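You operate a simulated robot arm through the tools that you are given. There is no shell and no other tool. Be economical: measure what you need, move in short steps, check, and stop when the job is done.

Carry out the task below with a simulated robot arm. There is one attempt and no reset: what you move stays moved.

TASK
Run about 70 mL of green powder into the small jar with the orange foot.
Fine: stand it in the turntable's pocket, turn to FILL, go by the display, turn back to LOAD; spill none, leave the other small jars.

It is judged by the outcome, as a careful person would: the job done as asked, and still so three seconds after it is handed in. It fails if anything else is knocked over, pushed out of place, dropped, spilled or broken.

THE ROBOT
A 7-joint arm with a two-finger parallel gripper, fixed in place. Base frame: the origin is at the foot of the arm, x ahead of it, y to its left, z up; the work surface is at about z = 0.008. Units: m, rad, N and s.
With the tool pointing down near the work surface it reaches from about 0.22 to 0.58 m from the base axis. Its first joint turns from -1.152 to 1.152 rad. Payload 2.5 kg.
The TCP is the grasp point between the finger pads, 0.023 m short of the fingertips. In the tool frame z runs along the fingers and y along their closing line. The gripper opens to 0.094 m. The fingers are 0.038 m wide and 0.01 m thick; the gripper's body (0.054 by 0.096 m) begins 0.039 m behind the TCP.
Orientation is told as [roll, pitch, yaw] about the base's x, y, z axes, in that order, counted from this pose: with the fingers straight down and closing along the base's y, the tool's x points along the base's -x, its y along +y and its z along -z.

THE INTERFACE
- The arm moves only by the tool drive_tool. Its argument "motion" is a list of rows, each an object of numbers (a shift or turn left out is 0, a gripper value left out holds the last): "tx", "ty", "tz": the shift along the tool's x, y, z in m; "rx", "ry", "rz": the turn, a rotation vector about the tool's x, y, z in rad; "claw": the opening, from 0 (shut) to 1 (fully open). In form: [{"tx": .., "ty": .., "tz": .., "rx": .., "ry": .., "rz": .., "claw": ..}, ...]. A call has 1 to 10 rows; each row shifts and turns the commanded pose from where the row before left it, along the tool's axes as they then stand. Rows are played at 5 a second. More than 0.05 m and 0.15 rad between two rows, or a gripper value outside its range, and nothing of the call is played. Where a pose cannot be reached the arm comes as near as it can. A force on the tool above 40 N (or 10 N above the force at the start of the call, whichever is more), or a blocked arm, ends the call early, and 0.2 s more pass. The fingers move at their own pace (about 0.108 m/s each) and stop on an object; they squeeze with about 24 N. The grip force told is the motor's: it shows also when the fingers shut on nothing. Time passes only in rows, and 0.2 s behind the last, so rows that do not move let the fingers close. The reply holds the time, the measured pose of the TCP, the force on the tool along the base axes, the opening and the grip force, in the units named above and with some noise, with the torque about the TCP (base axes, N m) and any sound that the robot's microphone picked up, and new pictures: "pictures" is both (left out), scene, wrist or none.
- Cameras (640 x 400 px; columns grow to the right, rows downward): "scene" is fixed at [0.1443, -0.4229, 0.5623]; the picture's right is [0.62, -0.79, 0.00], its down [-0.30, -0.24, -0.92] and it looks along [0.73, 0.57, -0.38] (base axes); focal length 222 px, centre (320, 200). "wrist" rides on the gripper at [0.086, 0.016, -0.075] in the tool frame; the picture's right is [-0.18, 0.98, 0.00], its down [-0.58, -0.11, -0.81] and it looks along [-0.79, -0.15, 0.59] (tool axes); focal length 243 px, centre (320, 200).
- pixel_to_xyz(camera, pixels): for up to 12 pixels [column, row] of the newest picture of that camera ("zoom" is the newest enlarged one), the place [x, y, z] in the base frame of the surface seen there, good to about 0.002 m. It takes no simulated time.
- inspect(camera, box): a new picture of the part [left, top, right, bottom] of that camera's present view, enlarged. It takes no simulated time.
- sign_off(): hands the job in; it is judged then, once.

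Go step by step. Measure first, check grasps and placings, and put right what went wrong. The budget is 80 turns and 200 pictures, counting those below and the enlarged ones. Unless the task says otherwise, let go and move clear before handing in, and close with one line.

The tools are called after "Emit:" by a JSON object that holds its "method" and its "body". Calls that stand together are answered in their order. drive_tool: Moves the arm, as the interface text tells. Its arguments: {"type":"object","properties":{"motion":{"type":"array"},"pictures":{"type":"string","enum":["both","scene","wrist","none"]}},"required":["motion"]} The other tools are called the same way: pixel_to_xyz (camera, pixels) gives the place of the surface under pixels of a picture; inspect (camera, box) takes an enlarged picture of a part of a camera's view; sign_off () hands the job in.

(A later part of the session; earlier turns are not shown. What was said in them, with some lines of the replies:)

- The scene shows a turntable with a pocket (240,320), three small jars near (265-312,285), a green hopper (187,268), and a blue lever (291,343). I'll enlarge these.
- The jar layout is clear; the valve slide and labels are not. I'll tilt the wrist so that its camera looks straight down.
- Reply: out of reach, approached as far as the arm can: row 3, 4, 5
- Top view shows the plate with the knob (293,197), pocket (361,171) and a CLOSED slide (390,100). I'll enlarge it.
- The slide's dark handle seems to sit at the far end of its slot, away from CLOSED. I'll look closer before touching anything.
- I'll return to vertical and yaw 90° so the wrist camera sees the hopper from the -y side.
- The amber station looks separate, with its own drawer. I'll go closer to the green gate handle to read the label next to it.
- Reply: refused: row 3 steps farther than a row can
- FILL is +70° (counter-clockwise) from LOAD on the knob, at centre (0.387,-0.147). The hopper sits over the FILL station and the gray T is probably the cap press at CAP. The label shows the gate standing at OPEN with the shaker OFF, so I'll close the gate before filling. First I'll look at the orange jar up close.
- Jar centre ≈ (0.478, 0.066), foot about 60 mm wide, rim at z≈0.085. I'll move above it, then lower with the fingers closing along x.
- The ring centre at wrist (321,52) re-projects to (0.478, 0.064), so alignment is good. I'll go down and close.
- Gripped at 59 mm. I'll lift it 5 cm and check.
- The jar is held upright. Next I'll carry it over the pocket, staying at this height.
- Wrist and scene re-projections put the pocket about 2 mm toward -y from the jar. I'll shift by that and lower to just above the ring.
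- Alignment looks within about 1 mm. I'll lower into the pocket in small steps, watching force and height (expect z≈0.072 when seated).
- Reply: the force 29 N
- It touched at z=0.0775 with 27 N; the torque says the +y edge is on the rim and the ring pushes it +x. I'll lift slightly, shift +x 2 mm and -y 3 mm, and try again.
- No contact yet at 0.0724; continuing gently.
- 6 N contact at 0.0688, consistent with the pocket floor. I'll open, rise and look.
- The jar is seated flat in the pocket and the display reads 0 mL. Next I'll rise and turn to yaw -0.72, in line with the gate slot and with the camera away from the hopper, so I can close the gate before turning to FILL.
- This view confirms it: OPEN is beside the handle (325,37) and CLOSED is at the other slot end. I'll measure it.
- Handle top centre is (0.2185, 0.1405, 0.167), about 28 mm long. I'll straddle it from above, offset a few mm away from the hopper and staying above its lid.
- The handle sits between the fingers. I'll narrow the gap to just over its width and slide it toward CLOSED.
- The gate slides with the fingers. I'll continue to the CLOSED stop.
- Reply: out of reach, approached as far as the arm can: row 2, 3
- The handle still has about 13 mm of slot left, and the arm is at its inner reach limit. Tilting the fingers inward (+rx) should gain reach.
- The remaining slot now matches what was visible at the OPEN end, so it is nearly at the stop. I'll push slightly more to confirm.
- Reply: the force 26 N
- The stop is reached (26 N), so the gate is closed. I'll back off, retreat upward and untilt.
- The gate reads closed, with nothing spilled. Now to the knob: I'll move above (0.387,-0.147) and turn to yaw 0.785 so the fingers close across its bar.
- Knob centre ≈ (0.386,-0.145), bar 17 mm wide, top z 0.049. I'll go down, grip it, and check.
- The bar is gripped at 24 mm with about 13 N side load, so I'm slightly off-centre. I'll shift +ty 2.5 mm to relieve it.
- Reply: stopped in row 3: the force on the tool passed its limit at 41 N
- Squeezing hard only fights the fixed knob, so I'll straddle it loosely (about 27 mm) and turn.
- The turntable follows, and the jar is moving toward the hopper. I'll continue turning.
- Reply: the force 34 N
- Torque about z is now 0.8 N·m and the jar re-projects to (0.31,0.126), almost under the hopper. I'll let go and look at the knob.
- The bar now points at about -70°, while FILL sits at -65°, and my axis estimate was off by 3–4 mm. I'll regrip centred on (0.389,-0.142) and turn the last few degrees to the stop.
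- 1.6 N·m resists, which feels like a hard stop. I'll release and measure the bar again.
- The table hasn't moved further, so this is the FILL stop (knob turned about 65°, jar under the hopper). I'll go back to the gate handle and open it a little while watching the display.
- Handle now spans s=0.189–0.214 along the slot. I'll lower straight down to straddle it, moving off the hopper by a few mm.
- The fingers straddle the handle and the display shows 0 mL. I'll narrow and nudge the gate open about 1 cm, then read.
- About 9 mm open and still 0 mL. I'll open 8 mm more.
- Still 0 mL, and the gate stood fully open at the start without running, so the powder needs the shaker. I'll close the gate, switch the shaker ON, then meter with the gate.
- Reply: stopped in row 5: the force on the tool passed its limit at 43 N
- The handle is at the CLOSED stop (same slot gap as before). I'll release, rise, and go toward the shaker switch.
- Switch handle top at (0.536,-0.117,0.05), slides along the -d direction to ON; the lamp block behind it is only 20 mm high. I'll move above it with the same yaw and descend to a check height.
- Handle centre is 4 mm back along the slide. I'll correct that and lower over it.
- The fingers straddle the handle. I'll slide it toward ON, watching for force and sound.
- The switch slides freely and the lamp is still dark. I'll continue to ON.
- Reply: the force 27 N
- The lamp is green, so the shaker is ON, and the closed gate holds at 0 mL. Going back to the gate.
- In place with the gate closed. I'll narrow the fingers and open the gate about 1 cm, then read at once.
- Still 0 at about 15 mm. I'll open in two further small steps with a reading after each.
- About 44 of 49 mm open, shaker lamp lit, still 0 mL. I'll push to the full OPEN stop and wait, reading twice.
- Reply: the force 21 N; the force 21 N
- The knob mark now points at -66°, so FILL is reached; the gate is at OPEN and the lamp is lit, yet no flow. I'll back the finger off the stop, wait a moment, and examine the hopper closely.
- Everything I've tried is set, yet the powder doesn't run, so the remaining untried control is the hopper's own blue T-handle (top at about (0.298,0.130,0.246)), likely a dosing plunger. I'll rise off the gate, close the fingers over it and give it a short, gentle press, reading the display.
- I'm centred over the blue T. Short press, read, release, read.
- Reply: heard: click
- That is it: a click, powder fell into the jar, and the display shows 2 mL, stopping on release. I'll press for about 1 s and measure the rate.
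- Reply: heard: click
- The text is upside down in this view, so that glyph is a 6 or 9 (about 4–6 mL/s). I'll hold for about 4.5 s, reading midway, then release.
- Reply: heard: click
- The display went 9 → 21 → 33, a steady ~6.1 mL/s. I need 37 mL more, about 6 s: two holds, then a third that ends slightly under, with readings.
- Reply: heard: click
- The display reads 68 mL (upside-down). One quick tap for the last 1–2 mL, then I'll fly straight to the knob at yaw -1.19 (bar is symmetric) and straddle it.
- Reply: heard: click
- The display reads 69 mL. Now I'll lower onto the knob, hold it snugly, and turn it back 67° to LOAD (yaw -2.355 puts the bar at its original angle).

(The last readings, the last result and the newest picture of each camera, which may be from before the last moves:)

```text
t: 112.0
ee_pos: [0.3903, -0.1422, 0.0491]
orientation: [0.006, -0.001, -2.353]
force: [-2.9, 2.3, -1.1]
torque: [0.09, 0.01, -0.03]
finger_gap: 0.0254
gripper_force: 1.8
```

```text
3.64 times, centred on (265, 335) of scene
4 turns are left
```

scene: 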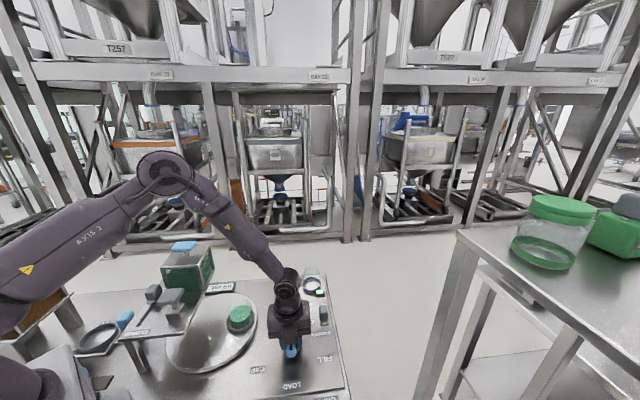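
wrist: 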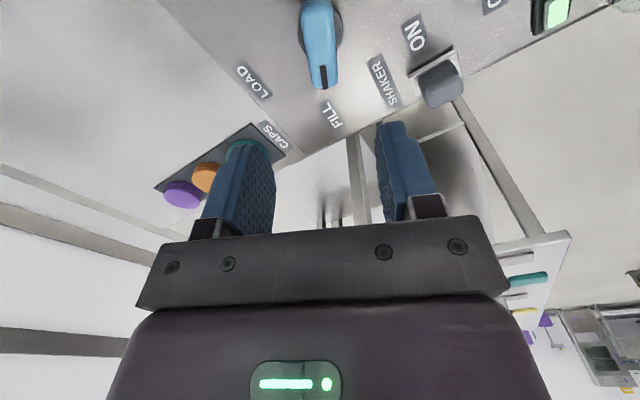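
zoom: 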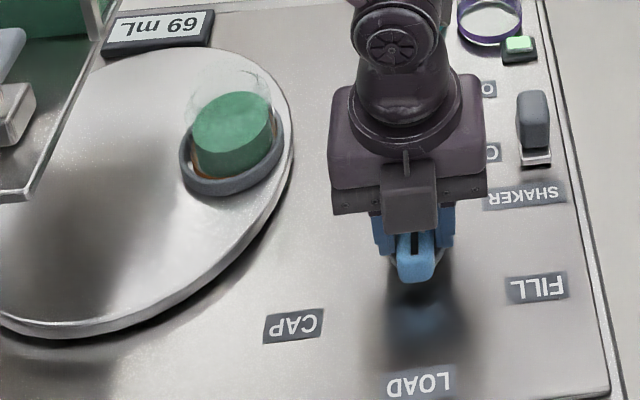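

The jar is back exactly at its LOAD spot (ring centre px 240.8, bottom 334, as before) at 69 mL. I'll release and use the spare turns to put the shaker back to OFF as found.

Emit:
{"method": "drive_tool", "body": {"motion": [{"claw": 0.6}, {}, {"tz": -0.04}, {"tz": -0.045}, {"tz": -0.045}, {"rz": -0.1356}, {"rz": -0.1356}, {"rz": -0.1356}, {"rz": -0.1356}, {"rz": -0.1356}], "pictures": "none"}}

Emit:
{"method": "drive_tool", "body": {"motion": [{"rz": -0.1356}, {"rz": -0.1356}, {"rz": -0.1356}, {"rz": -0.1356}, {"rz": -0.1356}, {"rz": -0.1356}, {"rz": -0.1356}, {"claw": 0.42}], "pictures": "none"}}

Emit:
{"method": "drive_tool", "body": {"motion": [{"tx": -0.0464}, {"tx": -0.0464}, {"ty": 0.0358}, {"ty": 0.0357}, {"tz": 0.03}, {}], "pictures": "both"}}

Emit:
{"method": "inspect", "body": {"camera": "scene", "box": [190, 260, 340, 390]}}

Emit:
{"method": "pixel_to_xyz", "body": {"camera": "wrist", "pixels": [[314, 75], [296, 75], [334, 75], [314, 88], [320, 65]]}}

```text
t: 114.2
ee_pos: [0.3901, -0.1399, 0.1788]
orientation: [0.006, -0.009, -1.672]
force: [-0.2, 0.0, -0.2]
torque: [0.01, 0.03, 0.0]
finger_gap: 0.0565
gripper_force: 0.0
```

```text
t: 116.0
ee_pos: [0.3894, -0.1412, 0.1783]
orientation: [-0.002, -0.008, -0.72]
force: [0.4, 0.3, 0.4]
torque: [-0.02, 0.02, -0.01]
finger_gap: 0.0395
gripper_force: 0.0
```

```text
t: 117.3
ee_pos: [0.5065, -0.1482, 0.1477]
orientation: [-0.001, -0.006, -0.727]
force: [-0.5, 0.8, -0.4]
torque: [0.02, 0.02, -0.01]
finger_gap: 0.0393
gripper_force: 0.1
```

scene: 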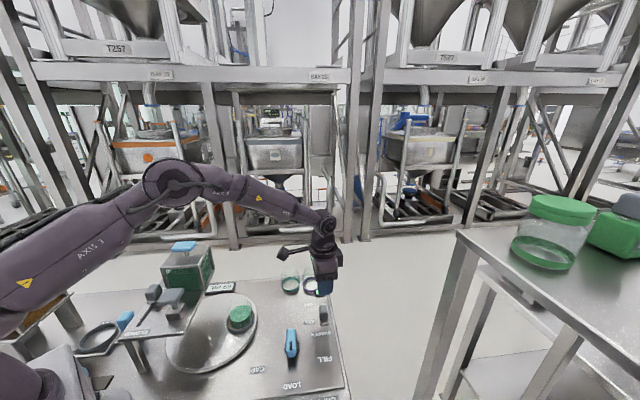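
wrist: 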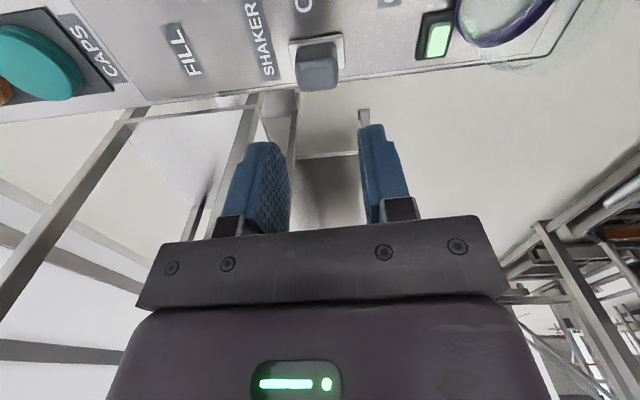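

```text
3.08 times, centred on (265, 325) of scene
```

zoom: 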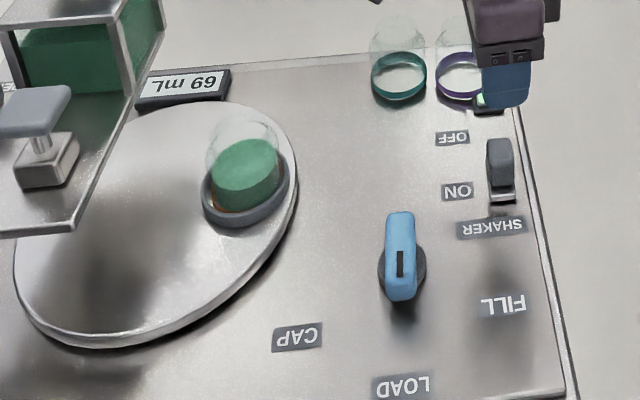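

```text
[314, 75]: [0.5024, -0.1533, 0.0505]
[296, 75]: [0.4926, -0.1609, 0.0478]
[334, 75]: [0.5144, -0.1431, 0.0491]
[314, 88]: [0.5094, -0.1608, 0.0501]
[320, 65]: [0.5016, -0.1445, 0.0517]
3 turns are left
```

Knob at LOAD, jar upright at 69 mL, nothing spilled. The switch handle is centred within 4 mm; I'll lower over it, slide it to OFF, back off and rise.

Emit:
{"method": "drive_tool", "body": {"motion": [{"ty": -0.004}, {"tz": 0.04}, {"tz": 0.035}, {"tz": 0.02}, {"claw": 0.36}, {}], "pictures": "none"}}

Emit:
{"method": "drive_tool", "body": {"motion": [{"ty": 0.012}, {"ty": 0.012}, {"ty": 0.012}, {"ty": 0.01}, {"ty": 0.004}, {"ty": 0.002}, {}], "pictures": "none"}}

Emit:
{"method": "drive_tool", "body": {"motion": [{"ty": -0.005, "claw": 0.42}, {"tz": -0.04}, {"tz": -0.045}, {"tz": -0.045}, {"tz": -0.045}, {"tx": 0.045}, {"tx": 0.045}], "pictures": "both"}}

Emit:
{"method": "inspect", "body": {"camera": "scene", "box": [190, 260, 340, 390]}}

```text
t: 118.8
ee_pos: [0.5043, -0.1521, 0.0542]
orientation: [-0.001, -0.01, -0.725]
force: [3.1, 2.7, 0.1]
torque: [0.02, -0.06, -0.03]
finger_gap: 0.0356
gripper_force: 1.8
```

```text
t: 120.3
ee_pos: [0.5379, -0.1149, 0.0529]
orientation: [-0.007, -0.007, -0.728]
force: [-8.3, -10.7, 1.0]
torque: [0.02, 0.21, -0.15]
finger_gap: 0.0394
gripper_force: 6.5
```

```text
t: 122.0
ee_pos: [0.4659, -0.0561, 0.2287]
orientation: [-0.001, -0.009, -0.727]
force: [0.0, -0.3, 0.4]
torque: [0.0, 0.0, 0.0]
finger_gap: 0.0395
gripper_force: 0.1
```

scene: 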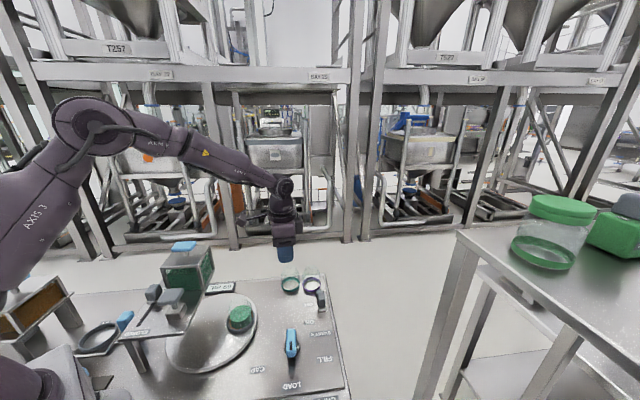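
wrist: 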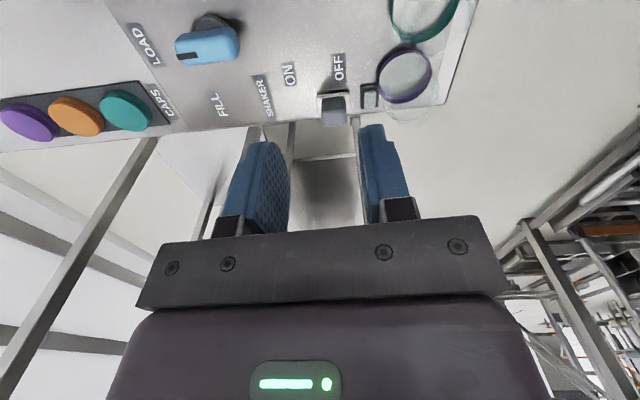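

```text
3.08 times, centred on (265, 325) of scene
2 turns are left
```

zoom: 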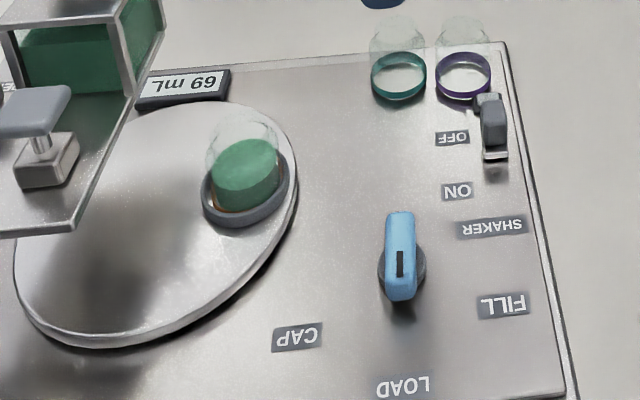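

The shaker is OFF with its lamp dark, the knob points to LOAD, and the jar stands upright in the pocket with the display at 69 mL. The other two jars are untouched, no spill is visible, and the arm is clear, so I'm handing in.

Emit:
{"method": "sign_off", "body": {}}

```text
The job is handed in.
```

The orange-footed jar stands in the turntable's pocket at LOAD with 69 mL of green powder by the display; no spill was visible, and the other two small jars were left alone.
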